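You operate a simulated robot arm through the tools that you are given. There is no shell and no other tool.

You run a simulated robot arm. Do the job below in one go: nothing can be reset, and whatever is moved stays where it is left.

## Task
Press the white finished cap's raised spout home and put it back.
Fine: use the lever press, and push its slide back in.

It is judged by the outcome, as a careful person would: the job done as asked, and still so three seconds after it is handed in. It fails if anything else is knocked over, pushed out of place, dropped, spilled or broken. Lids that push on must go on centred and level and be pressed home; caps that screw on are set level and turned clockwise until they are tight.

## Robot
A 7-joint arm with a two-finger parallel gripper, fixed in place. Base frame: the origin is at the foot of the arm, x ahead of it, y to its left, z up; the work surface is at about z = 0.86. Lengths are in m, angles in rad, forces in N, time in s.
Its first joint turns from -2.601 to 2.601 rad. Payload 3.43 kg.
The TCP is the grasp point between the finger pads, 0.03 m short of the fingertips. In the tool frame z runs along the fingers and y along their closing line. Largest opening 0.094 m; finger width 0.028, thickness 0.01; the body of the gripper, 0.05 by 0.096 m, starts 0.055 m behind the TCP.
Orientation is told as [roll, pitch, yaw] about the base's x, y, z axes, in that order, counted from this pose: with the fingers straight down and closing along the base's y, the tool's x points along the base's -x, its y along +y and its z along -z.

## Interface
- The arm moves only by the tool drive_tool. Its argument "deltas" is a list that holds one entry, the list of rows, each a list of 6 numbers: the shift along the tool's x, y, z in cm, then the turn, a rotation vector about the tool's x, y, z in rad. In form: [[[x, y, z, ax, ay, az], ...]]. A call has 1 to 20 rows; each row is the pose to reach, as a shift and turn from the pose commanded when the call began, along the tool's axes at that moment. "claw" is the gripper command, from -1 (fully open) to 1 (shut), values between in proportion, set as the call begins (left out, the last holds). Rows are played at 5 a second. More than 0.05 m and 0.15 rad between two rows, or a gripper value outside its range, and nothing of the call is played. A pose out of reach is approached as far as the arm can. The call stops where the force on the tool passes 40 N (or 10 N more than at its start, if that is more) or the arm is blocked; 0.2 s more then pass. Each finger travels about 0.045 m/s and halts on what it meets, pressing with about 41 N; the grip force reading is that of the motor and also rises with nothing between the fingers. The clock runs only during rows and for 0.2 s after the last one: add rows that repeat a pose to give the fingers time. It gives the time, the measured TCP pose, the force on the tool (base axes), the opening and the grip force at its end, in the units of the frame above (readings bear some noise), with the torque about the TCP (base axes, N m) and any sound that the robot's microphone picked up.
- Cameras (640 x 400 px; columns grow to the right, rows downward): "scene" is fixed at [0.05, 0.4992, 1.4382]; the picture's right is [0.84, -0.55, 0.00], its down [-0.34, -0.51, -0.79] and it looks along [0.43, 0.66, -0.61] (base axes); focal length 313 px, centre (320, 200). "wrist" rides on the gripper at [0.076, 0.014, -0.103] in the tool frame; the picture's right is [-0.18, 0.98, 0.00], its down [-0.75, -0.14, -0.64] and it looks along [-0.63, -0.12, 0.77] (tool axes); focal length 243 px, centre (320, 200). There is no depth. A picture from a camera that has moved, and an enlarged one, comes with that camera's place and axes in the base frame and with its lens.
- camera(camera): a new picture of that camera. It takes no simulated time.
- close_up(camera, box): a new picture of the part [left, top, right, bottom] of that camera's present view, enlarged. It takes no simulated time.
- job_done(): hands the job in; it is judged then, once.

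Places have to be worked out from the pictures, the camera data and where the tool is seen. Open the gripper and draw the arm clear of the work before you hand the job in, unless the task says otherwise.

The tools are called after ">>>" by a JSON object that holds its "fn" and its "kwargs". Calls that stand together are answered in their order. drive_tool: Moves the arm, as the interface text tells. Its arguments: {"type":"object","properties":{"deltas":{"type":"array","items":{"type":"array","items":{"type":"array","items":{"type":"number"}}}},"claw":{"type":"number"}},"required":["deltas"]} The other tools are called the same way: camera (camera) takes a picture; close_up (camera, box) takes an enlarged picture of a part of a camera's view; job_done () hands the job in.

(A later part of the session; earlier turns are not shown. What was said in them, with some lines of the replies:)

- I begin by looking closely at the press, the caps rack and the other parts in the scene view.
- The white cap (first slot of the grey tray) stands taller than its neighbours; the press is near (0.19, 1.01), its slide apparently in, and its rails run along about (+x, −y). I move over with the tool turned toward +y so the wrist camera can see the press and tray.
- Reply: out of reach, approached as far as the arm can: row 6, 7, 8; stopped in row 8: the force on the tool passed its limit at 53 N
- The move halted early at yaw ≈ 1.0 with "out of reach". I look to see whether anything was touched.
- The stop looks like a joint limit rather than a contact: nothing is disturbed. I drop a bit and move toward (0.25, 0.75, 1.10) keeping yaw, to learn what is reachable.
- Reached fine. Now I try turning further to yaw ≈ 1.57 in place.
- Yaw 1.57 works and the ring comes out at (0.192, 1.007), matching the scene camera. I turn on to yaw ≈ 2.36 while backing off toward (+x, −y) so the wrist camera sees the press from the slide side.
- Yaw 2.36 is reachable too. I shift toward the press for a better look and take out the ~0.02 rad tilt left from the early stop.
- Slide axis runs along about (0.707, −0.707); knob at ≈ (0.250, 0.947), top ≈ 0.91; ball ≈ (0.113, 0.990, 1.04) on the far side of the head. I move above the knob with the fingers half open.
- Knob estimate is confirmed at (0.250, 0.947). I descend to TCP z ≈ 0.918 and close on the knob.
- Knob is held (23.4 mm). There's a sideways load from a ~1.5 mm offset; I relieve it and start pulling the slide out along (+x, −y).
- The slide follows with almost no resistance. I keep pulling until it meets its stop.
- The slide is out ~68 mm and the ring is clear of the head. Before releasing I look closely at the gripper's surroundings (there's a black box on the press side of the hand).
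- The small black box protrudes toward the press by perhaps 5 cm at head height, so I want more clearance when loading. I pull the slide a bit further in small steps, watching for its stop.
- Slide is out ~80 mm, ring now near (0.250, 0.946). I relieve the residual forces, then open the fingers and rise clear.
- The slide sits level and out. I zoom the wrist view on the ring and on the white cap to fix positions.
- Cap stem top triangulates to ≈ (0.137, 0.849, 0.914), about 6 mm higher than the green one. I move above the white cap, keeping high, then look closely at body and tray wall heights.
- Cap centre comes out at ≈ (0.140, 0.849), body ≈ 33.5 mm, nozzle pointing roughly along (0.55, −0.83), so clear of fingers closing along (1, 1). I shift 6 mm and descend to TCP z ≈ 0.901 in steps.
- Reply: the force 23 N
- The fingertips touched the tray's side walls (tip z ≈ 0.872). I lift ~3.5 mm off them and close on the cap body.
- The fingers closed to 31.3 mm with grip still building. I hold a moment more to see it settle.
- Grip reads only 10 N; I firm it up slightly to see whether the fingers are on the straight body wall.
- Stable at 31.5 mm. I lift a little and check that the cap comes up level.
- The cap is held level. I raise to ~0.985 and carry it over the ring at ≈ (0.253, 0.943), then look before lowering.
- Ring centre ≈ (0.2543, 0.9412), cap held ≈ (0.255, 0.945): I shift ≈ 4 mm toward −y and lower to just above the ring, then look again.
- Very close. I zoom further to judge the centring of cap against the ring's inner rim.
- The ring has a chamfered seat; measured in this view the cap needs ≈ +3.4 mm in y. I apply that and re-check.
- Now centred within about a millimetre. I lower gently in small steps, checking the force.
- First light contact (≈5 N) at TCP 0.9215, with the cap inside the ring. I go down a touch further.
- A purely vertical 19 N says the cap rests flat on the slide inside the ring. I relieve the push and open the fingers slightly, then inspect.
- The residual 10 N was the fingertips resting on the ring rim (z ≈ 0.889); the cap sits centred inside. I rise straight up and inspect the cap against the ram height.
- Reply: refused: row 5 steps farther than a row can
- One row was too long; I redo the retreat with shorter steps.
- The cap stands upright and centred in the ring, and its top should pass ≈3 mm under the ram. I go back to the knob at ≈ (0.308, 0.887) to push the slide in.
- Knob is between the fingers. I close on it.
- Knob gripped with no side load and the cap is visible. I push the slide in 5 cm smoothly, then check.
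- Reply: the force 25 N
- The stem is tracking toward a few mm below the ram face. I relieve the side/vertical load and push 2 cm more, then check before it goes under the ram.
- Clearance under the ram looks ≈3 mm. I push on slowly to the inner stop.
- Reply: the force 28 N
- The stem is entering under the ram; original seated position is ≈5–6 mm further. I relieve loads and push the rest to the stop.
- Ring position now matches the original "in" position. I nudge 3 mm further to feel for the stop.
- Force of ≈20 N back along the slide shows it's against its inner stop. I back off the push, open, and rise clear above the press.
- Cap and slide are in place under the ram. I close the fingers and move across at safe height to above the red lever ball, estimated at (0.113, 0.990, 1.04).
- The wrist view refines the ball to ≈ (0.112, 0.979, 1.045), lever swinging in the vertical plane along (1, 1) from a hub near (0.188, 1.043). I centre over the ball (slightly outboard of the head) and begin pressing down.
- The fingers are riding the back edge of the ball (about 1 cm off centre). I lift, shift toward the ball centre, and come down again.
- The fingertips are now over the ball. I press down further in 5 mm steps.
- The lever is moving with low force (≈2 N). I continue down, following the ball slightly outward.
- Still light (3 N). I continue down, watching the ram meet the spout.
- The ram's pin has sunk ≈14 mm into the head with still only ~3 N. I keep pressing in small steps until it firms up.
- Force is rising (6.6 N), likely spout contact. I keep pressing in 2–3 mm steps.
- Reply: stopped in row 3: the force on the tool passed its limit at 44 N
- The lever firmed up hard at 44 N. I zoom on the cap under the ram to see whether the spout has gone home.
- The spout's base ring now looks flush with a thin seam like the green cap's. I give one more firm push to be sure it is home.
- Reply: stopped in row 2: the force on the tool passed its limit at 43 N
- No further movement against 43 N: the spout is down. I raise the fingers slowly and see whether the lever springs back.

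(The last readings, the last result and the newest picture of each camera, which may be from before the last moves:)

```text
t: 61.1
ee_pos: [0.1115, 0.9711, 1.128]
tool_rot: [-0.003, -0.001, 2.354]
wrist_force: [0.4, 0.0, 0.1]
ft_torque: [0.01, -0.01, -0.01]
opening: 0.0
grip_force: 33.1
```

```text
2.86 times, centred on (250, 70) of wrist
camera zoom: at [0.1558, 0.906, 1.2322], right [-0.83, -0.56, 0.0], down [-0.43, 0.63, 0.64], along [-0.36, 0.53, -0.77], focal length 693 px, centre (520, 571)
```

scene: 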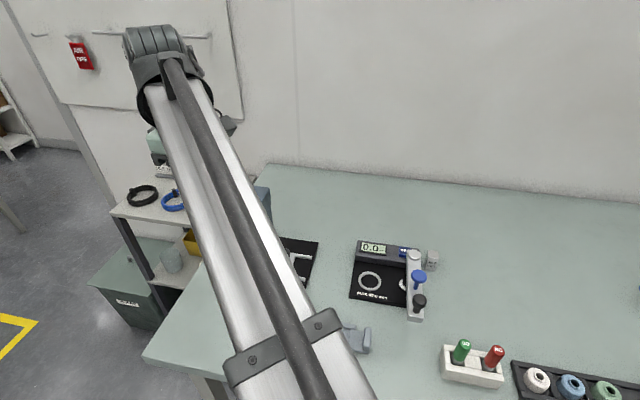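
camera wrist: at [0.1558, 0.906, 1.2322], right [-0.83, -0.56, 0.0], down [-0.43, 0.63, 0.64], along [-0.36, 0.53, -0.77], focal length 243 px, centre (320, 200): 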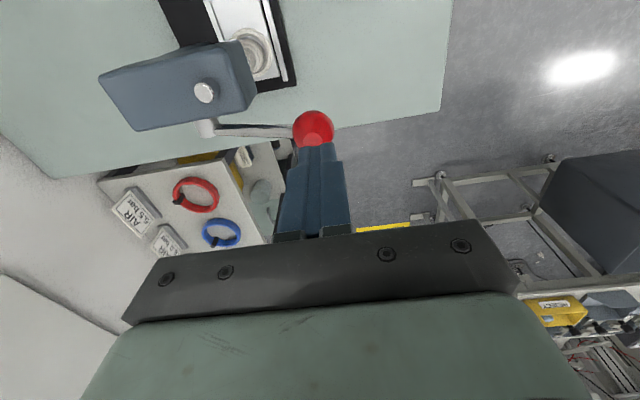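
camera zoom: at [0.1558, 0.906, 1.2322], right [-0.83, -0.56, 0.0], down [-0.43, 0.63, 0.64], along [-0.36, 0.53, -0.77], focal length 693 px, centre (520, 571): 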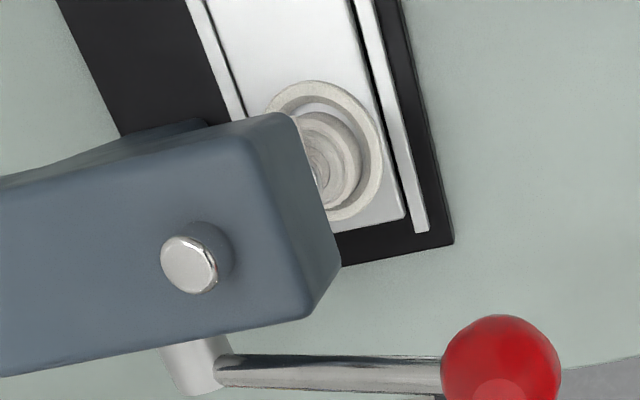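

The lever returned and the ram is up. I travel back over to above the knob with the fingers opening to 50 mm, and look at the cap on the way.

>>> {"fn": "drive_tool", "kwargs": {"deltas": [[[2.94, -2.02, -1, 0, 0, 0], [5.88, -4.04, -1, 0, 0, 0], [8.8, -6.05, -1, 0, 0, 0], [11.75, -8.07, -1, 0, 0, 0], [14, -8.07, -1, 0, 0, 0], [14, -8.07, -1, 0, 0, 0]]], "claw": -0.06}}

>>> {"fn": "close_up", "kwargs": {"camera": "scene", "box": [190, 180, 310, 280]}}

>>> {"fn": "close_up", "kwargs": {"camera": "scene", "box": [225, 220, 285, 270]}}

>>> {"fn": "camera", "kwargs": {"camera": "wrist"}}

```text
t: 62.5
ee_pos: [0.2673, 0.9285, 1.1385]
tool_rot: [-0.001, -0.003, 2.354]
wrist_force: [-0.2, 0.3, 0.0]
ft_torque: [0.04, 0.0, 0.01]
opening: 0.0497
grip_force: 0.0
```

```text
4.00 times, centred on (250, 230) of scene
camera zoom: at [0.05, 0.4992, 1.4382], right [0.84, -0.55, 0.0], down [-0.34, -0.51, -0.79], along [0.43, 0.66, -0.61], focal length 1252 px, centre (600, 80)
```

zoom: 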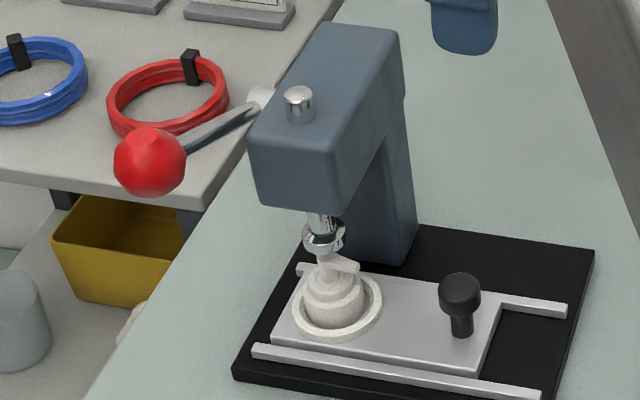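

```text
8.00 times, centred on (255, 245) of scene
camera zoom: at [0.05, 0.4992, 1.4382], right [0.84, -0.55, 0.0], down [-0.34, -0.51, -0.79], along [0.43, 0.66, -0.61], focal length 2503 px, centre (840, -160)
```

zoom: 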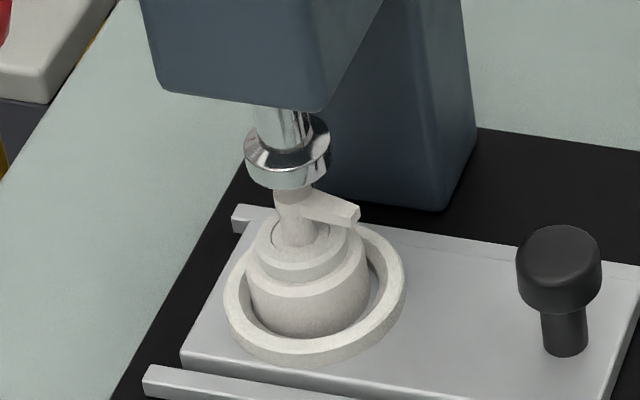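

```text
taken
camera wrist: at [0.3124, 0.8632, 1.242], right [-0.83, -0.56, 0.0], down [-0.43, 0.63, 0.64], along [-0.36, 0.53, -0.76], focal length 243 px, centre (320, 200)
```

wrist: 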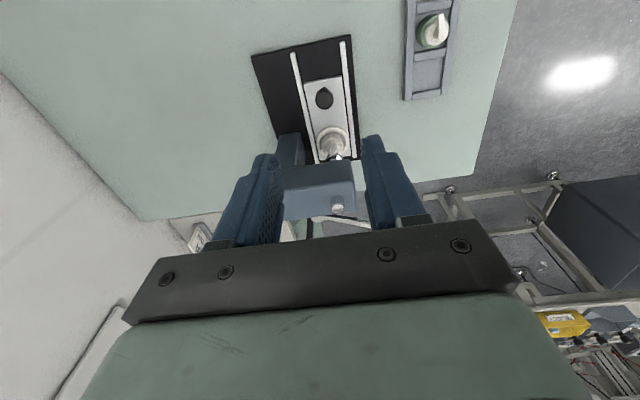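

The spout is visibly down and flush now. I descend on the knob again and grip it.

>>> {"fn": "drive_tool", "kwargs": {"deltas": [[[0, 0, 4, 0, 0, 0], [0, 0, 8, 0, 0, 0], [0, 0, 12, 0, 0, 0], [-1.2, 0, 15, 0, 0, 0], [-2.4, 0, 17.5, 0, 0, 0], [-2.4, 0, 20, 0, 0, 0], [-2.4, 0, 22, 0, 0, 0], [-2.4, 0, 22, 0, 0, 0]]]}}

>>> {"fn": "drive_tool", "kwargs": {"deltas": [[[0, 0, 0, 0, 0, 0], [0, 0, 0, 0, 0, 0], [0, 0, 0, 0, 0, 0], [0, 0, 0, 0, 0, 0]]], "claw": 0.8}}

>>> {"fn": "close_up", "kwargs": {"camera": "wrist", "box": [260, 90, 380, 240]}}

```text
t: 64.3
ee_pos: [0.2502, 0.9467, 0.9178]
tool_rot: [-0.001, -0.004, 2.356]
wrist_force: [0.2, 0.3, -0.3]
ft_torque: [-0.01, 0.02, -0.01]
opening: 0.0501
grip_force: 0.1
```

```text
t: 65.3
ee_pos: [0.2494, 0.9455, 0.919]
tool_rot: [0.001, 0.0, 2.355]
wrist_force: [-8.6, -9.6, -2.9]
ft_torque: [-0.23, 0.06, 0.01]
opening: 0.0234
grip_force: 45.2
```

```text
2.67 times, centred on (320, 165) of wrist
camera zoom: at [0.2944, 0.8807, 1.022], right [-0.83, -0.56, 0.0], down [-0.43, 0.63, 0.64], along [-0.36, 0.53, -0.77], focal length 647 px, centre (320, 293)
```

zoom: 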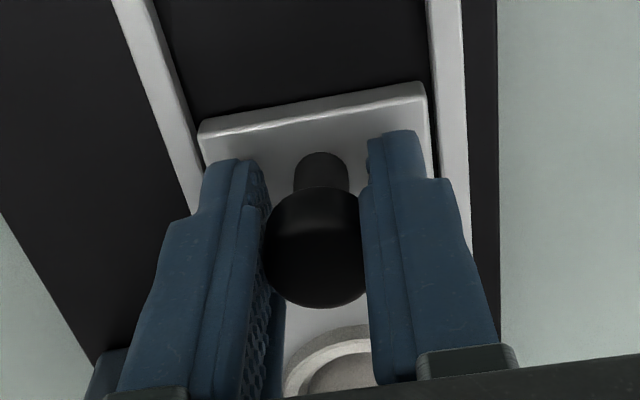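

Gripped. I relieve the side load and pull the slide out smoothly ~8.2 cm with the cap in it.

>>> {"fn": "drive_tool", "kwargs": {"deltas": [[[0, 0.1, 0, 0, 0, 0], [0.3, 0.1, 0, 0, 0, 0], [0.7, 0.1, 0, 0, 0, 0], [1.2, 0.1, 0, 0, 0, 0], [1.7, 0.1, 0, 0, 0, 0], [2.2, 0.1, 0, 0, 0, 0], [2.7, 0.1, 0, 0, 0, 0], [3.2, 0.1, 0, 0, 0, 0], [3.7, 0.1, 0, 0, 0, 0], [4.2, 0.1, 0, 0, 0, 0], [4.2, 0.1, 0, 0, 0, 0]]]}}

>>> {"fn": "close_up", "kwargs": {"camera": "scene", "box": [210, 210, 330, 290]}}

```text
t: 67.7
ee_pos: [0.2784, 0.916, 0.9197]
tool_rot: [0.002, -0.003, 2.355]
wrist_force: [-0.7, -0.1, -3.9]
ft_torque: [0.05, -0.11, 0.1]
opening: 0.0233
grip_force: 44.9
stopped in row 11: the force on the tool passed its limit at 40 N (the readings are from after the stop); the commanded pose is now the measured one
```

```text
5.00 times, centred on (270, 250) of scene
camera zoom: at [0.05, 0.4992, 1.4382], right [0.84, -0.55, 0.0], down [-0.34, -0.51, -0.79], along [0.43, 0.66, -0.61], focal length 1565 px, centre (570, -50)
```

zoom: 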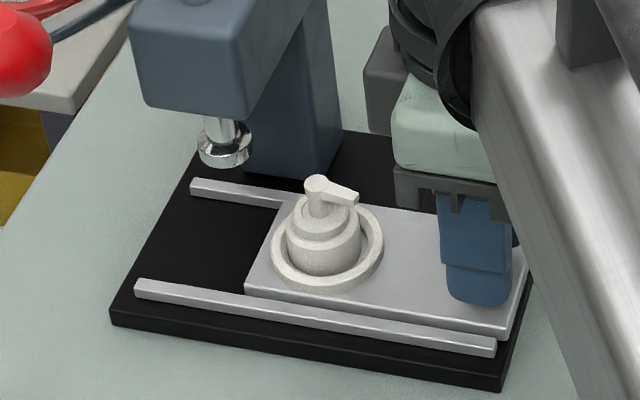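

A binding force tripped the limit, then relaxed; the cap is fine. I continue in shorter pulls.

>>> {"fn": "drive_tool", "kwargs": {"deltas": [[[0.4, 0, 0, 0, 0, 0], [0.8, 0, 0, 0, 0, 0], [1.2, 0, 0, 0, 0, 0], [1.6, 0, 0, 0, 0, 0], [2, 0, 0, 0, 0, 0], [2, 0, 0, 0, 0, 0]]]}}

```text
t: 69.1
ee_pos: [0.2925, 0.9018, 0.9184]
tool_rot: [0.001, -0.002, 2.356]
wrist_force: [-4.5, -4.4, -7.7]
ft_torque: [-0.32, -0.14, 0.11]
opening: 0.0234
grip_force: 44.8
```

Loads are modest. I ease them and pull the remaining 2 cm.

>>> {"fn": "drive_tool", "kwargs": {"deltas": [[[0, 0.04, 0.05, 0, 0, 0], [0.4, 0.04, 0.05, 0, 0, 0], [0.8, 0.04, 0.05, 0, 0, 0], [1.2, 0.04, 0.05, 0, 0, 0], [1.6, 0.04, 0.05, 0, 0, 0], [2, 0.04, 0.05, 0, 0, 0], [2, 0.04, 0.05, 0, 0, 0]]]}}

>>> {"fn": "close_up", "kwargs": {"camera": "scene", "box": [210, 210, 330, 290]}}

```text
t: 70.7
ee_pos: [0.3077, 0.8868, 0.9187]
tool_rot: [0.001, -0.001, 2.352]
wrist_force: [6.0, 1.5, 10.6]
ft_torque: [-0.15, -0.45, 0.02]
opening: 0.0233
grip_force: 45.2
```

```text
5.00 times, centred on (270, 250) of scene
camera zoom: at [0.05, 0.4992, 1.4382], right [0.84, -0.55, 0.0], down [-0.34, -0.51, -0.79], along [0.43, 0.66, -0.61], focal length 1565 px, centre (570, -50)
```

zoom: 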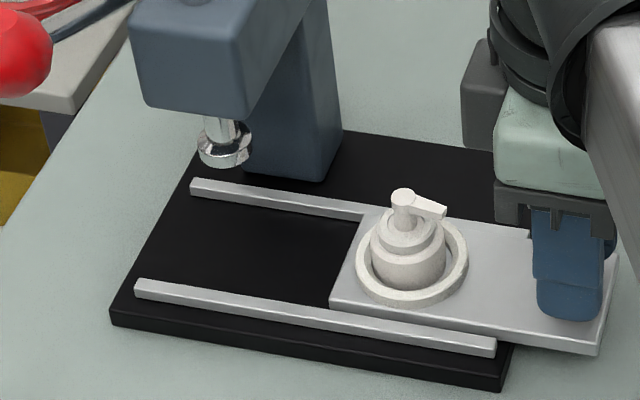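

The slide is out again with the cap seated and its spout flush. I relieve the load, release the knob and rise.

>>> {"fn": "drive_tool", "kwargs": {"deltas": [[[0, -0.04, -0.08, 0, 0, 0], [0, -0.04, -0.08, 0, 0, 0]]]}}

>>> {"fn": "drive_tool", "kwargs": {"deltas": [[[0, 0, 0, 0, 0, 0], [0, 0, 0, 0, 0, 0], [0, 0, 0, 0, 0, 0], [0, 0, -2, 0, 0, 0], [0, 0, -5, 0, 0, 0], [0, 0, -9, 0, 0, 0], [0, 0, -9, 0, 0, 0]]], "claw": -0.06}}

>>> {"fn": "close_up", "kwargs": {"camera": "wrist", "box": [260, 60, 380, 220]}}

>>> {"fn": "close_up", "kwargs": {"camera": "scene", "box": [260, 220, 330, 280]}}

```text
t: 71.3
ee_pos: [0.308, 0.8872, 0.9181]
tool_rot: [0.002, -0.002, 2.354]
wrist_force: [5.1, 1.4, 0.9]
ft_torque: [0.31, -0.16, -0.15]
opening: 0.023
grip_force: 44.6
```

```text
t: 72.9
ee_pos: [0.3074, 0.8867, 1.0087]
tool_rot: [0.002, -0.001, 2.354]
wrist_force: [1.0, -0.4, 0.5]
ft_torque: [0.02, 0.03, 0.02]
opening: 0.0496
grip_force: 0.0
```

```text
2.50 times, centred on (320, 140) of wrist
camera zoom: at [0.3519, 0.8219, 1.1123], right [-0.83, -0.56, 0.0], down [-0.43, 0.63, 0.64], along [-0.36, 0.53, -0.77], focal length 606 px, centre (320, 350)
```

zoom: 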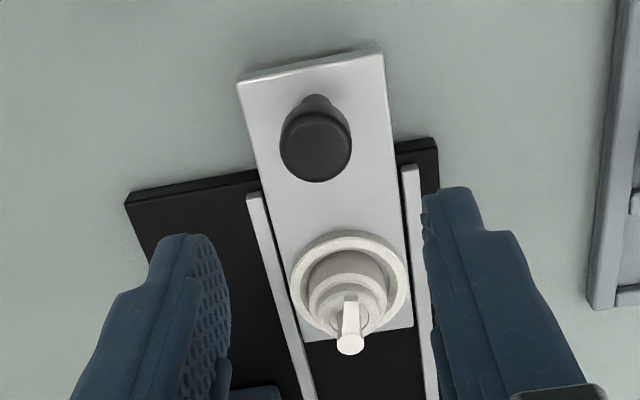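

```text
6.67 times, centred on (295, 250) of scene
camera zoom: at [0.05, 0.4992, 1.4382], right [0.84, -0.55, 0.0], down [-0.34, -0.51, -0.79], along [0.43, 0.66, -0.61], focal length 2086 px, centre (487, -133)
```

zoom: 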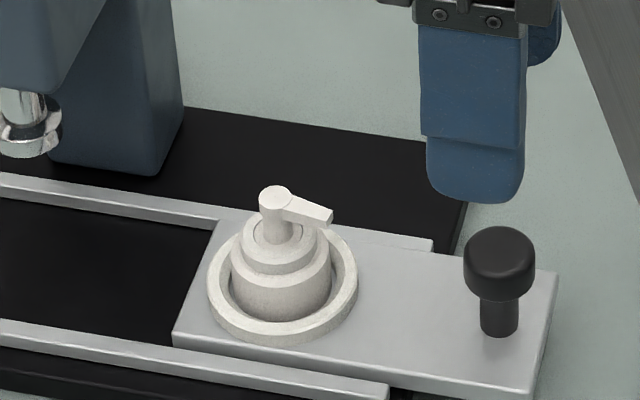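

The pressed spout sits flush. I move back over the cap (same TCP as when I set it down) and lower to just above the ring rim.

>>> {"fn": "drive_tool", "kwargs": {"deltas": [[[-2.6, 0, -1, 0, 0, 0], [-5.2, 0, -1, 0, 0, 0], [-7.74, 0, 0, 0, 0, 0], [-7.74, 0, 3, 0, 0, 0], [-7.74, 0, 6, 0, 0, 0], [-7.74, 0, 7.6, 0, 0, 0], [-7.74, 0, 8.5, 0, 0, 0], [-7.74, 0, 8.5, 0, 0, 0]]]}}

>>> {"fn": "camera", "kwargs": {"camera": "wrist"}}

>>> {"fn": "close_up", "kwargs": {"camera": "wrist", "box": [260, 80, 380, 200]}}

```text
t: 74.7
ee_pos: [0.2525, 0.9421, 0.9243]
tool_rot: [0.003, -0.001, 2.353]
wrist_force: [-0.5, -0.1, 0.0]
ft_torque: [0.02, -0.01, -0.01]
opening: 0.0497
grip_force: 0.0
```

```text
taken
camera wrist: at [0.2976, 0.8772, 1.027], right [-0.83, -0.56, 0.0], down [-0.43, 0.63, 0.64], along [-0.36, 0.53, -0.77], focal length 243 px, centre (320, 200)
```

wrist: 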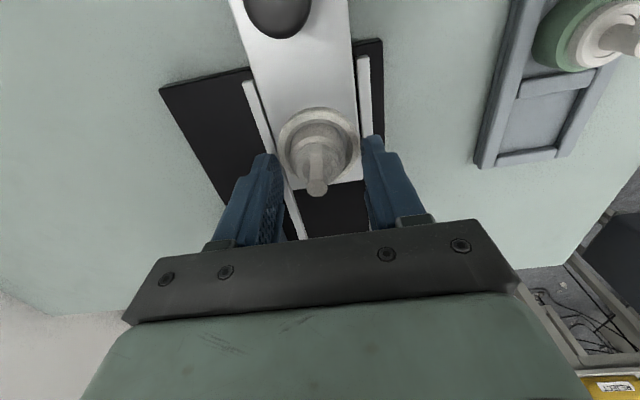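

```text
3.33 times, centred on (320, 140) of wrist
camera zoom: at [0.2976, 0.8772, 1.027], right [-0.83, -0.56, 0.0], down [-0.43, 0.63, 0.64], along [-0.36, 0.53, -0.77], focal length 809 px, centre (320, 400)
```

zoom: 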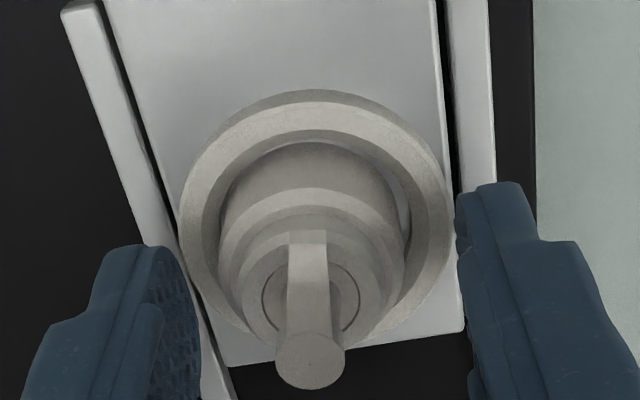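

The fingers straddle the cap just above the ring. I lower 2.5 mm and close on the body.

>>> {"fn": "drive_tool", "kwargs": {"deltas": [[[0, 0, 0.15, 0, 0, 0], [0, 0, 0.28, 0, 0, 0], [0, 0, 0.28, 0, 0, 0]]]}}

>>> {"fn": "drive_tool", "kwargs": {"deltas": [[[0, 0, 0, 0, 0, 0], [0, 0, 0, 0, 0, 0], [0, 0, 0, 0, 0, 0], [0, 0, 0, 0, 0, 0]]], "claw": 0.8}}

>>> {"fn": "close_up", "kwargs": {"camera": "wrist", "box": [260, 80, 380, 200]}}

```text
t: 75.5
ee_pos: [0.2521, 0.9426, 0.9203]
tool_rot: [0.001, -0.001, 2.355]
wrist_force: [0.1, 0.4, -0.5]
ft_torque: [0.03, 0.01, 0.0]
opening: 0.05
grip_force: 0.0
```

```text
t: 76.5
ee_pos: [0.2522, 0.9413, 0.9214]
tool_rot: [0.002, -0.002, 2.354]
wrist_force: [-0.6, 0.5, -0.1]
ft_torque: [-0.01, 0.02, 0.01]
opening: 0.0316
grip_force: 10.2
```

```text
3.33 times, centred on (320, 140) of wrist
camera zoom: at [0.2976, 0.8774, 1.0242], right [-0.83, -0.56, 0.0], down [-0.43, 0.63, 0.64], along [-0.36, 0.53, -0.77], focal length 809 px, centre (320, 400)
```

zoom: 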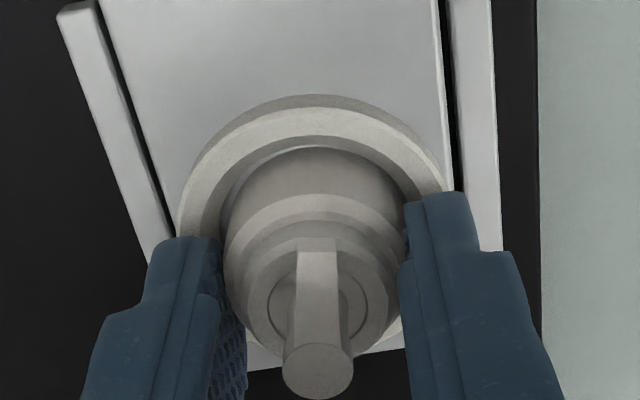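

Held at the same 31.6 mm, about 3 mm further forward in the hand than on the first pick. I lift straight out of the ring and check.

>>> {"fn": "drive_tool", "kwargs": {"deltas": [[[0, 0, -0.5, 0, 0, 0], [0, 0, -1.2, 0, 0, 0], [0, 0, -2.5, 0, 0, 0], [0, 0, -4.5, 0, 0, 0], [0, 0, -6.5, 0, 0, 0], [0, 0, -6.5, 0, 0, 0]]]}}

>>> {"fn": "close_up", "kwargs": {"camera": "wrist", "box": [230, 60, 410, 220]}}

```text
t: 77.9
ee_pos: [0.2528, 0.9422, 0.9857]
tool_rot: [0.003, -0.001, 2.355]
wrist_force: [0.0, -0.5, -0.4]
ft_torque: [0.03, 0.03, 0.02]
opening: 0.0317
grip_force: 10.0
```

```text
2.50 times, centred on (320, 140) of wrist
camera zoom: at [0.2979, 0.8774, 1.0897], right [-0.83, -0.56, 0.0], down [-0.43, 0.63, 0.64], along [-0.36, 0.53, -0.77], focal length 606 px, centre (320, 350)
```

zoom: 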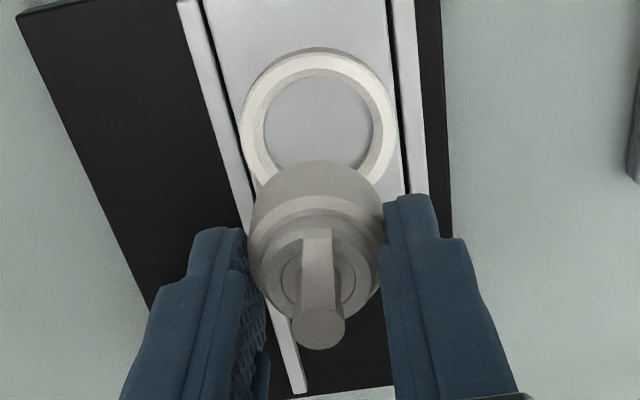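

The cap is up and level. I carry it back over its tray slot, to TCP ≈ (0.139, 0.851), and look before lowering.

>>> {"fn": "drive_tool", "kwargs": {"deltas": [[[0, 3, 0, 0, 0, 0], [-0.4, 6, 0, 0, 0, 0], [-0.8, 9, 0, 0, 0, 0], [-1.2, 12, 0, 0, 0, 0], [-1.55, 14.47, 0, 0, 0, 0], [-1.55, 14.47, 0, 0, 0, 0], [-1.55, 14.47, 2.5, 0, 0, 0], [-1.55, 14.47, 4.5, 0, 0, 0], [-1.55, 14.47, 4.5, 0, 0, 0]]]}}

>>> {"fn": "close_up", "kwargs": {"camera": "wrist", "box": [230, 60, 410, 220]}}

>>> {"fn": "camera", "kwargs": {"camera": "wrist"}}

```text
t: 79.9
ee_pos: [0.1381, 0.851, 0.9425]
tool_rot: [0.002, 0.0, 2.354]
wrist_force: [0.1, 0.3, 0.7]
ft_torque: [0.01, 0.01, -0.01]
opening: 0.0317
grip_force: 9.8
```

```text
2.50 times, centred on (320, 140) of wrist
camera zoom: at [0.1837, 0.7865, 1.0453], right [-0.83, -0.56, 0.0], down [-0.43, 0.63, 0.64], along [-0.36, 0.53, -0.77], focal length 606 px, centre (320, 350)
```

zoom: 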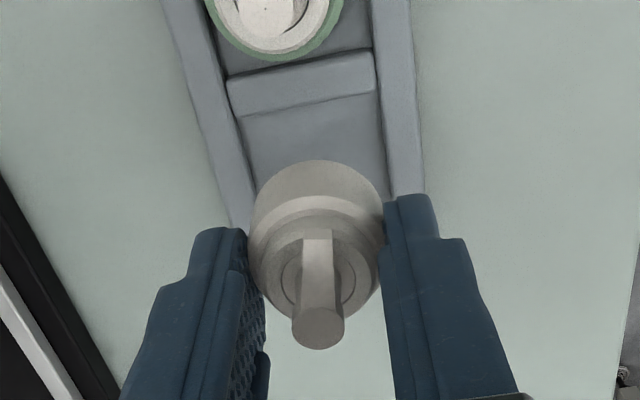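

```text
taken
camera wrist: at [0.1837, 0.7865, 1.0453], right [-0.83, -0.56, 0.0], down [-0.43, 0.63, 0.64], along [-0.36, 0.53, -0.77], focal length 243 px, centre (320, 200)
```

wrist: 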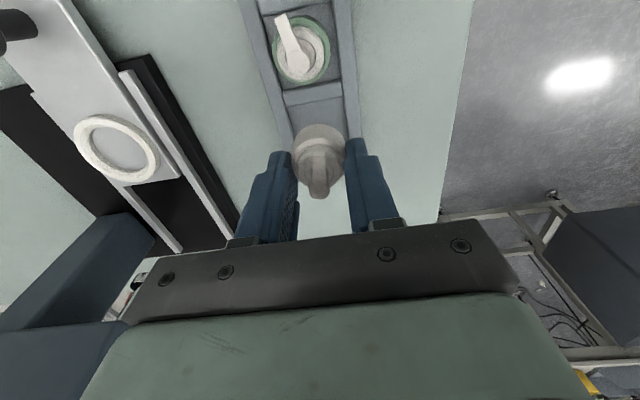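

Aligned with the slot to within 1–2 mm; I shift 1 mm toward the slot centre and lower until the cap is nearly on the floor.

>>> {"fn": "drive_tool", "kwargs": {"deltas": [[[0, -0.1, 0.5, 0, 0, 0], [0, -0.1, 1.5, 0, 0, 0], [0, -0.1, 2.4, 0, 0, 0], [0, -0.1, 3, 0, 0, 0], [0, -0.1, 3.3, 0, 0, 0], [0, -0.1, 3.5, 0, 0, 0], [0, -0.1, 3.5, 0, 0, 0]]]}}

>>> {"fn": "close_up", "kwargs": {"camera": "wrist", "box": [240, 80, 400, 220]}}

```text
t: 81.5
ee_pos: [0.1397, 0.8521, 0.9073]
tool_rot: [0.002, -0.003, 2.354]
wrist_force: [-0.1, -0.2, -1.0]
ft_torque: [0.0, 0.01, 0.01]
opening: 0.0312
grip_force: 10.1
```

```text
2.86 times, centred on (320, 150) of wrist
camera zoom: at [0.185, 0.7874, 1.0097], right [-0.83, -0.56, 0.0], down [-0.43, 0.63, 0.64], along [-0.36, 0.53, -0.77], focal length 693 px, centre (320, 343)
```

zoom: 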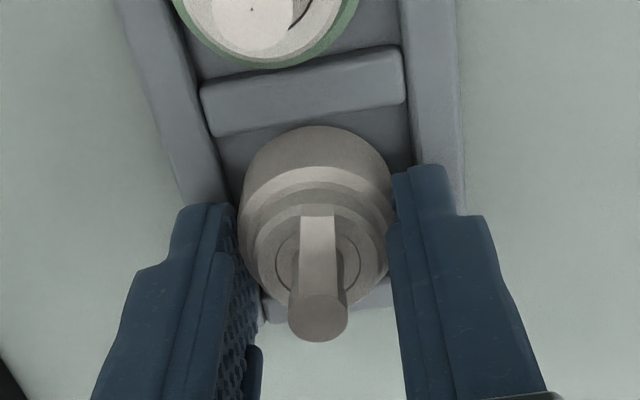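

It sits in the slot with the same gap to the divider as before. I lower the last ~1.5–2 mm and check for floor contact.

>>> {"fn": "drive_tool", "kwargs": {"deltas": [[[0, 0, 0.1, 0, 0, 0], [0, 0, 0.2, 0, 0, 0], [0, 0, 0.2, 0, 0, 0]]]}}

```text
t: 82.3
ee_pos: [0.1396, 0.8521, 0.9043]
tool_rot: [0.001, -0.002, 2.356]
wrist_force: [-0.7, 0.7, -1.0]
ft_torque: [-0.03, 0.0, -0.02]
opening: 0.0316
grip_force: 10.5
```

No contact yet at 0.9043; I lower another millimetre.

>>> {"fn": "drive_tool", "kwargs": {"deltas": [[[0, 0, 0.1, 0, 0, 0], [0, 0, 0.1, 0, 0, 0]]]}}

```text
t: 82.9
ee_pos: [0.1399, 0.8524, 0.9041]
tool_rot: [0.001, 0.001, 2.353]
wrist_force: [0.5, -0.8, -0.4]
ft_torque: [0.01, 0.01, 0.0]
opening: 0.0317
grip_force: 10.5
```

The cap must be within about a millimetre of the floor (fingertips nearly at the tray walls). I release gently.

>>> {"fn": "drive_tool", "kwargs": {"deltas": [[[0, 0, 0.03, 0, 0, 0], [0, 0, 0, 0, 0, 0], [0, 0, 0, 0, 0, 0], [0, 0, 0, 0, 0, 0]]], "claw": -0.15}}

>>> {"fn": "close_up", "kwargs": {"camera": "wrist", "box": [240, 80, 400, 220]}}

```text
t: 83.9
ee_pos: [0.1392, 0.8521, 0.9047]
tool_rot: [0.003, -0.001, 2.354]
wrist_force: [0.4, -0.3, 0.7]
ft_torque: [0.01, 0.0, 0.03]
opening: 0.0539
grip_force: 0.2
```

```text
2.86 times, centred on (320, 150) of wrist
camera zoom: at [0.1849, 0.7874, 1.0071], right [-0.83, -0.56, 0.0], down [-0.43, 0.63, 0.64], along [-0.36, 0.53, -0.77], focal length 693 px, centre (320, 343)
```

zoom: 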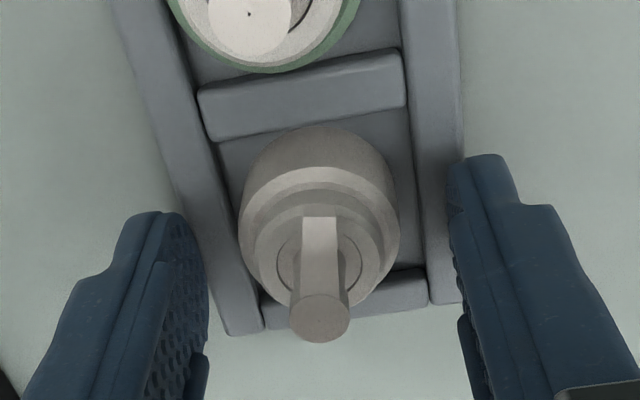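

The cap sits level in its slot. I rise straight up and check it from both cameras on the way to the knob.

>>> {"fn": "drive_tool", "kwargs": {"deltas": [[[0, 0, -1, 0, 0, 0], [0, 0, -3, 0, 0, 0], [0, 0, -6, 0, 0, 0], [0, 0, -10, 0, 0, 0], [1, -3.5, -12, 0, 0, 0], [3, -7, -14, 0, 0, 0], [5, -10.5, -14, 0, 0, 0], [7, -13.5, -14, 0, 0, 0], [9.3, -14.5, -14, 0, 0, 0], [9.3, -14.5, -14, 0, 0, 0]]]}}

>>> {"fn": "camera", "kwargs": {"camera": "wrist"}}

>>> {"fn": "close_up", "kwargs": {"camera": "scene", "box": [230, 290, 330, 350]}}

```text
t: 86.1
ee_pos: [0.309, 0.8882, 1.044]
tool_rot: [0.001, 0.0, 2.355]
wrist_force: [0.0, -0.3, 1.0]
ft_torque: [-0.03, 0.0, -0.01]
opening: 0.054
grip_force: 0.0
```

```text
taken
camera wrist: at [0.3553, 0.8231, 1.1463], right [-0.83, -0.56, 0.0], down [-0.43, 0.63, 0.64], along [-0.36, 0.53, -0.77], focal length 243 px, centre (320, 200)
```

wrist: 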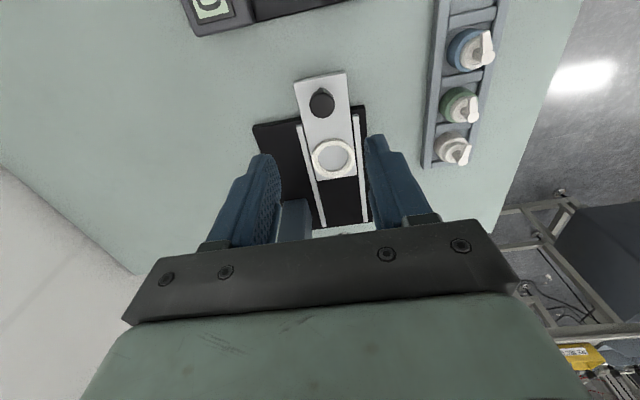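

```text
6.40 times, centred on (280, 320) of scene
camera zoom: at [0.05, 0.4992, 1.4382], right [0.84, -0.55, 0.0], down [-0.34, -0.51, -0.79], along [0.43, 0.66, -0.61], focal length 2003 px, centre (576, -568)
```

zoom: 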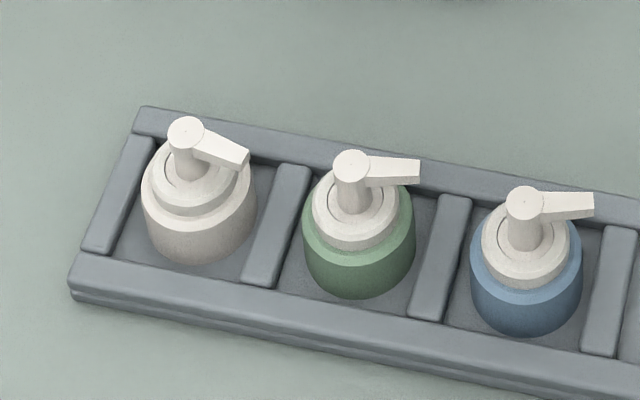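

The white cap stands level in its slot, spout down like its neighbours. Now I lower onto the knob to push the slide back in.

>>> {"fn": "drive_tool", "kwargs": {"deltas": [[[0, 0.15, 3, 0, 0, 0], [0, 0.15, 6, 0, 0, 0], [0, 0.15, 9, 0, 0, 0], [0, 0.15, 11, 0, 0, 0], [0, 0.15, 12.6, 0, 0, 0], [0, 0.15, 12.6, 0, 0, 0]]], "claw": -0.06}}

>>> {"fn": "drive_tool", "kwargs": {"deltas": [[[0, 0, 0, 0, 0, 0], [0, 0, 0, 0, 0, 0], [0, 0, 0, 0, 0, 0], [0, 0, 0, 0, 0, 0]]], "claw": 0.8}}

```text
t: 87.5
ee_pos: [0.3081, 0.8877, 0.9175]
tool_rot: [0.002, -0.001, 2.355]
wrist_force: [-0.8, -0.7, -0.4]
ft_torque: [-0.02, 0.03, 0.0]
opening: 0.0499
grip_force: 0.0
```

```text
t: 88.5
ee_pos: [0.3072, 0.8872, 0.9176]
tool_rot: [0.001, -0.003, 2.357]
wrist_force: [-4.6, -5.0, -0.9]
ft_torque: [0.01, 0.02, 0.02]
opening: 0.0232
grip_force: 44.9
```

Knob held. I push in, in shorter strokes, easing the side load.

>>> {"fn": "drive_tool", "kwargs": {"deltas": [[[0, 0.05, 0, 0, 0, 0], [-0.5, 0.05, 0, 0, 0, 0], [-1, 0.05, 0, 0, 0, 0], [-1.5, 0.05, 0, 0, 0, 0], [-2, 0.05, 0, 0, 0, 0], [-2.5, 0.05, 0, 0, 0, 0], [-3, 0.05, 0, 0, 0, 0], [-3, 0.05, 0, 0, 0, 0]]]}}

```text
t: 90.3
ee_pos: [0.2872, 0.9093, 0.917]
tool_rot: [0.0, -0.002, 2.355]
wrist_force: [9.4, 8.9, 3.9]
ft_torque: [-0.15, -0.57, 0.22]
opening: 0.0235
grip_force: 44.9
```

>>> {"fn": "drive_tool", "kwargs": {"deltas": [[[0, -0.08, -0.03, 0, 0, 0], [-0.5, -0.08, -0.03, 0, 0, 0], [-1, -0.08, -0.03, 0, 0, 0], [-1.5, -0.08, -0.03, 0, 0, 0], [-2, -0.08, -0.03, 0, 0, 0], [-2.5, -0.08, -0.03, 0, 0, 0], [-2.5, -0.08, -0.03, 0, 0, 0]]]}}

```text
t: 91.9
ee_pos: [0.2682, 0.9281, 0.9178]
tool_rot: [0.001, -0.002, 2.354]
wrist_force: [10.8, 10.2, -4.9]
ft_torque: [0.12, 0.2, 0.08]
opening: 0.0231
grip_force: 45.4
```

The slide follows; I ease the side load again and push the last ~2.7 cm toward the stop.

>>> {"fn": "drive_tool", "kwargs": {"deltas": [[[0, -0.1, 0.03, 0, 0, 0], [-0.4, -0.1, 0.03, 0, 0, 0], [-0.8, -0.1, 0.03, 0, 0, 0], [-1.2, -0.1, 0.03, 0, 0, 0], [-1.6, -0.1, 0.03, 0, 0, 0], [-2, -0.1, 0.03, 0, 0, 0], [-2.4, -0.1, 0.03, 0, 0, 0], [-2.7, -0.1, 0.03, 0, 0, 0], [-2.7, -0.1, 0.03, 0, 0, 0]]]}}

>>> {"fn": "close_up", "kwargs": {"camera": "scene", "box": [210, 210, 330, 290]}}

```text
t: 93.9
ee_pos: [0.249, 0.9468, 0.9174]
tool_rot: [0.0, -0.002, 2.354]
wrist_force: [-8.8, -4.5, 3.0]
ft_torque: [-0.5, -0.22, -0.05]
opening: 0.0232
grip_force: 45.3
```

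```text
5.00 times, centred on (270, 250) of scene
camera zoom: at [0.05, 0.4992, 1.4382], right [0.84, -0.55, 0.0], down [-0.34, -0.51, -0.79], along [0.43, 0.66, -0.61], focal length 1565 px, centre (570, -50)
```

zoom: 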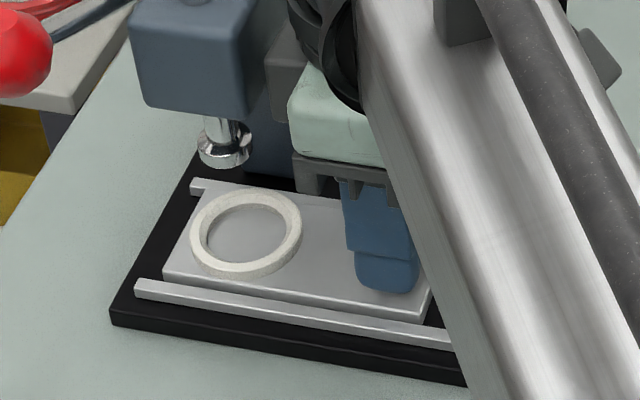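

The ring is still ≈1.5–2 mm short of the inner stop. I nudge on until I feel the stop.

>>> {"fn": "drive_tool", "kwargs": {"deltas": [[[-0.1, 0.05, 0, 0, 0, 0], [-0.2, 0.05, 0, 0, 0, 0], [-0.3, 0.05, 0, 0, 0, 0], [-0.4, 0.05, 0, 0, 0, 0], [-0.4, 0.05, 0, 0, 0, 0]]]}}

>>> {"fn": "close_up", "kwargs": {"camera": "scene", "box": [210, 210, 330, 290]}}

```text
t: 95.1
ee_pos: [0.2473, 0.9482, 0.9175]
tool_rot: [0.002, 0.0, 2.354]
wrist_force: [0.9, -17.0, -4.1]
ft_torque: [0.83, 0.85, 0.02]
opening: 0.0232
grip_force: 45.0
```

```text
5.00 times, centred on (270, 250) of scene
camera zoom: at [0.05, 0.4992, 1.4382], right [0.84, -0.55, 0.0], down [-0.34, -0.51, -0.79], along [0.43, 0.66, -0.61], focal length 1565 px, centre (570, -50)
```

zoom: 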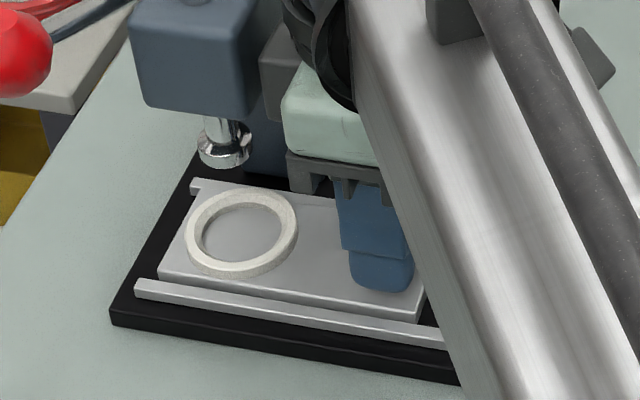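

Ring is back at its original position and the stop resists (≈13 N). I release with this slight inward push so it stays fully in, then rise.

>>> {"fn": "drive_tool", "kwargs": {"deltas": [[[0.05, 0.06, 0, 0, 0, 0], [0.05, 0.06, 0, 0, 0, 0], [0.05, 0.06, 0, 0, 0, 0], [0.05, 0.06, 0, 0, 0, 0], [0.05, 0.06, -2, 0, 0, 0], [0.05, 0.06, -5, 0, 0, 0], [1, 0, -9, 0, 0, 0], [3, 0, -13, 0, 0, 0], [6, 0, -16, 0, 0, 0], [10, 0, -18, 0, 0, 0], [14, 0, -20, 0, 0, 0], [17, 0, -22, 0, 0, 0], [17, 0, -22, 0, 0, 0]]], "claw": -0.06}}

>>> {"fn": "camera", "kwargs": {"camera": "scene"}}

>>> {"fn": "close_up", "kwargs": {"camera": "scene", "box": [180, 170, 340, 290]}}

>>> {"fn": "camera", "kwargs": {"camera": "wrist"}}

```text
t: 97.9
ee_pos: [0.369, 0.829, 1.1389]
tool_rot: [0.001, -0.004, 2.354]
wrist_force: [0.4, 0.0, 0.5]
ft_torque: [-0.01, 0.03, 0.02]
opening: 0.0497
grip_force: 0.0
```

```text
taken
```

scene: 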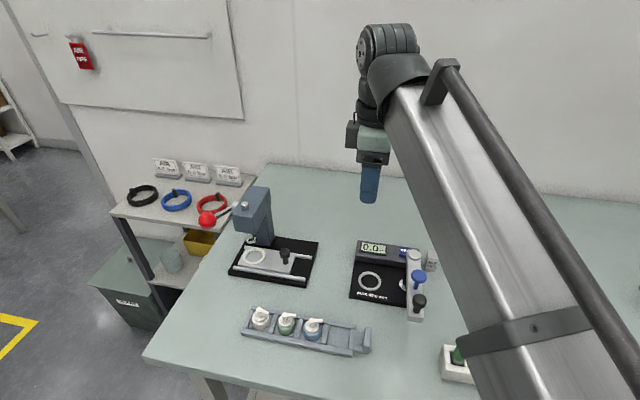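

```text
3.33 times, centred on (260, 230) of scene
camera zoom: at [0.05, 0.4992, 1.4382], right [0.84, -0.55, 0.0], down [-0.34, -0.51, -0.79], along [0.43, 0.66, -0.61], focal length 1043 px, centre (520, 100)
```

zoom: 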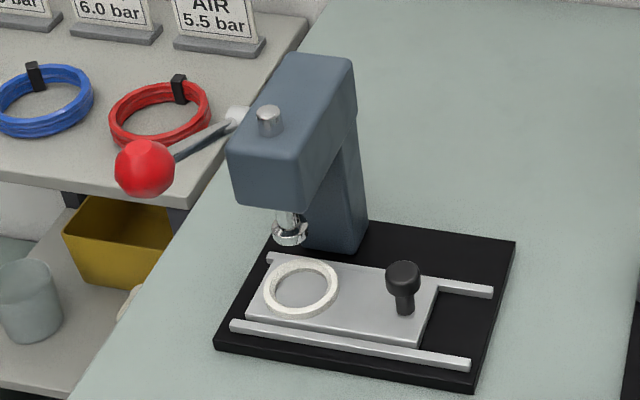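

```text
taken
camera wrist: at [0.4144, 0.7636, 1.2417], right [-0.83, -0.56, 0.0], down [-0.43, 0.63, 0.64], along [-0.36, 0.53, -0.77], focal length 243 px, centre (320, 200)
```

wrist: 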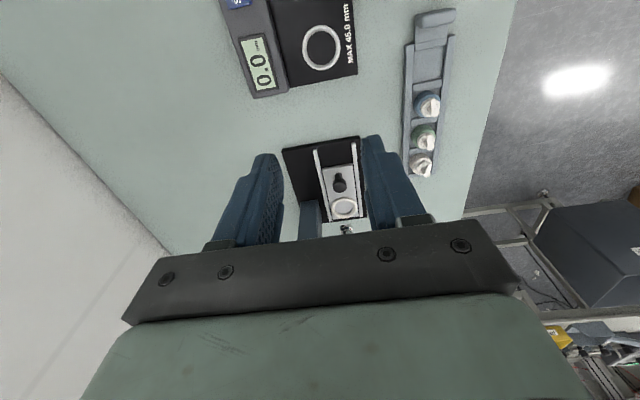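

Press and slide look exactly as at the start. I compare the white cap's spout with the green's one last time at high zoom.

>>> {"fn": "close_up", "kwargs": {"camera": "scene", "box": [245, 300, 300, 340]}}

>>> {"fn": "close_up", "kwargs": {"camera": "scene", "box": [270, 305, 330, 345]}}

```text
10.00 times, centred on (272, 320) of scene
camera zoom: at [0.05, 0.4992, 1.4382], right [0.84, -0.55, 0.0], down [-0.34, -0.51, -0.79], along [0.43, 0.66, -0.61], focal length 3129 px, centre (795, -1000)
```

zoom: 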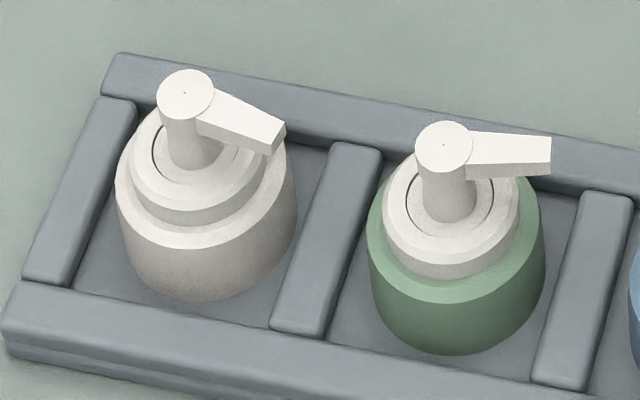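

```text
10.00 times, centred on (300, 325) of scene
camera zoom: at [0.05, 0.4992, 1.4382], right [0.84, -0.55, 0.0], down [-0.34, -0.51, -0.79], along [0.43, 0.66, -0.61], focal length 3129 px, centre (520, -1050)
```

zoom: 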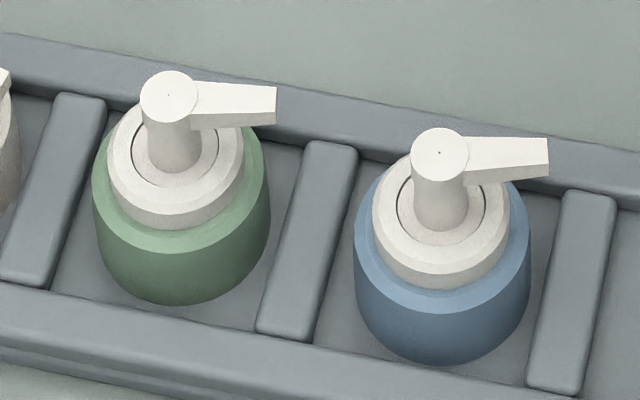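

White and green spouts now measure the same height with the same flush seam. I open the gripper fully and lift a little further away before handing in.

>>> {"fn": "drive_tool", "kwargs": {"deltas": [[[2, 0, -2, 0, 0, 0], [4, 0, -4, 0, 0, 0], [4, 0, -4, 0, 0, 0], [4, 0, -4, 0, 0, 0], [4, 0, -4, 0, 0, 0]]], "claw": -1}}

>>> {"fn": "camera", "kwargs": {"camera": "scene"}}

```text
t: 99.1
ee_pos: [0.3967, 0.8015, 1.1779]
tool_rot: [0.002, 0.001, 2.353]
wrist_force: [0.2, 0.2, 0.1]
ft_torque: [-0.01, -0.02, 0.01]
opening: 0.0942
grip_force: 0.0
```

```text
taken
```

scene: 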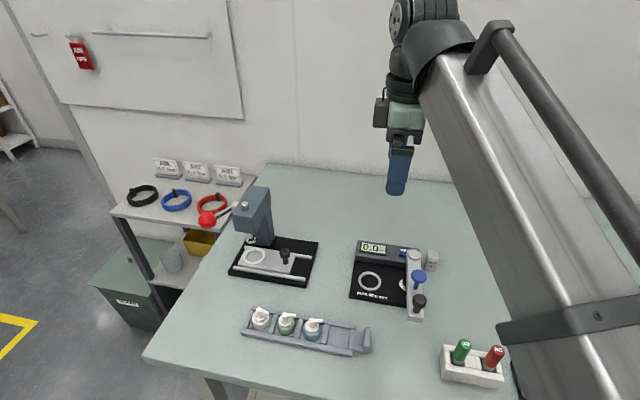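

The white cap is back in its slot with its spout down. The slide is in, the lever is up, the gripper is open and the arm is clear, so I hand in the job.

>>> {"fn": "job_done", "kwargs": {}}

```text
The job is handed in.
```

The white cap's spout is pressed home and the cap is back in its own slot in the grey tray, level and upright. I handed the job in; no verdict has come back yet.

- **Spout:** I pressed it twice with the lever, to about 43 N each time. The second push moved nothing further. In the last close-up it stands as high as the green cap's spout, with the same flush seam.
- **Press:** The slide is pushed in against its stop and matches its starting picture. The lever sprang back up.
- **Surroundings:** Nothing was knocked over or dropped. The fingertips touched the tray walls and the press ring lightly, about 20 N, while I was lining up. Neither looks moved in the final pictures.

The gripper is fully open and the arm is clear of the work.
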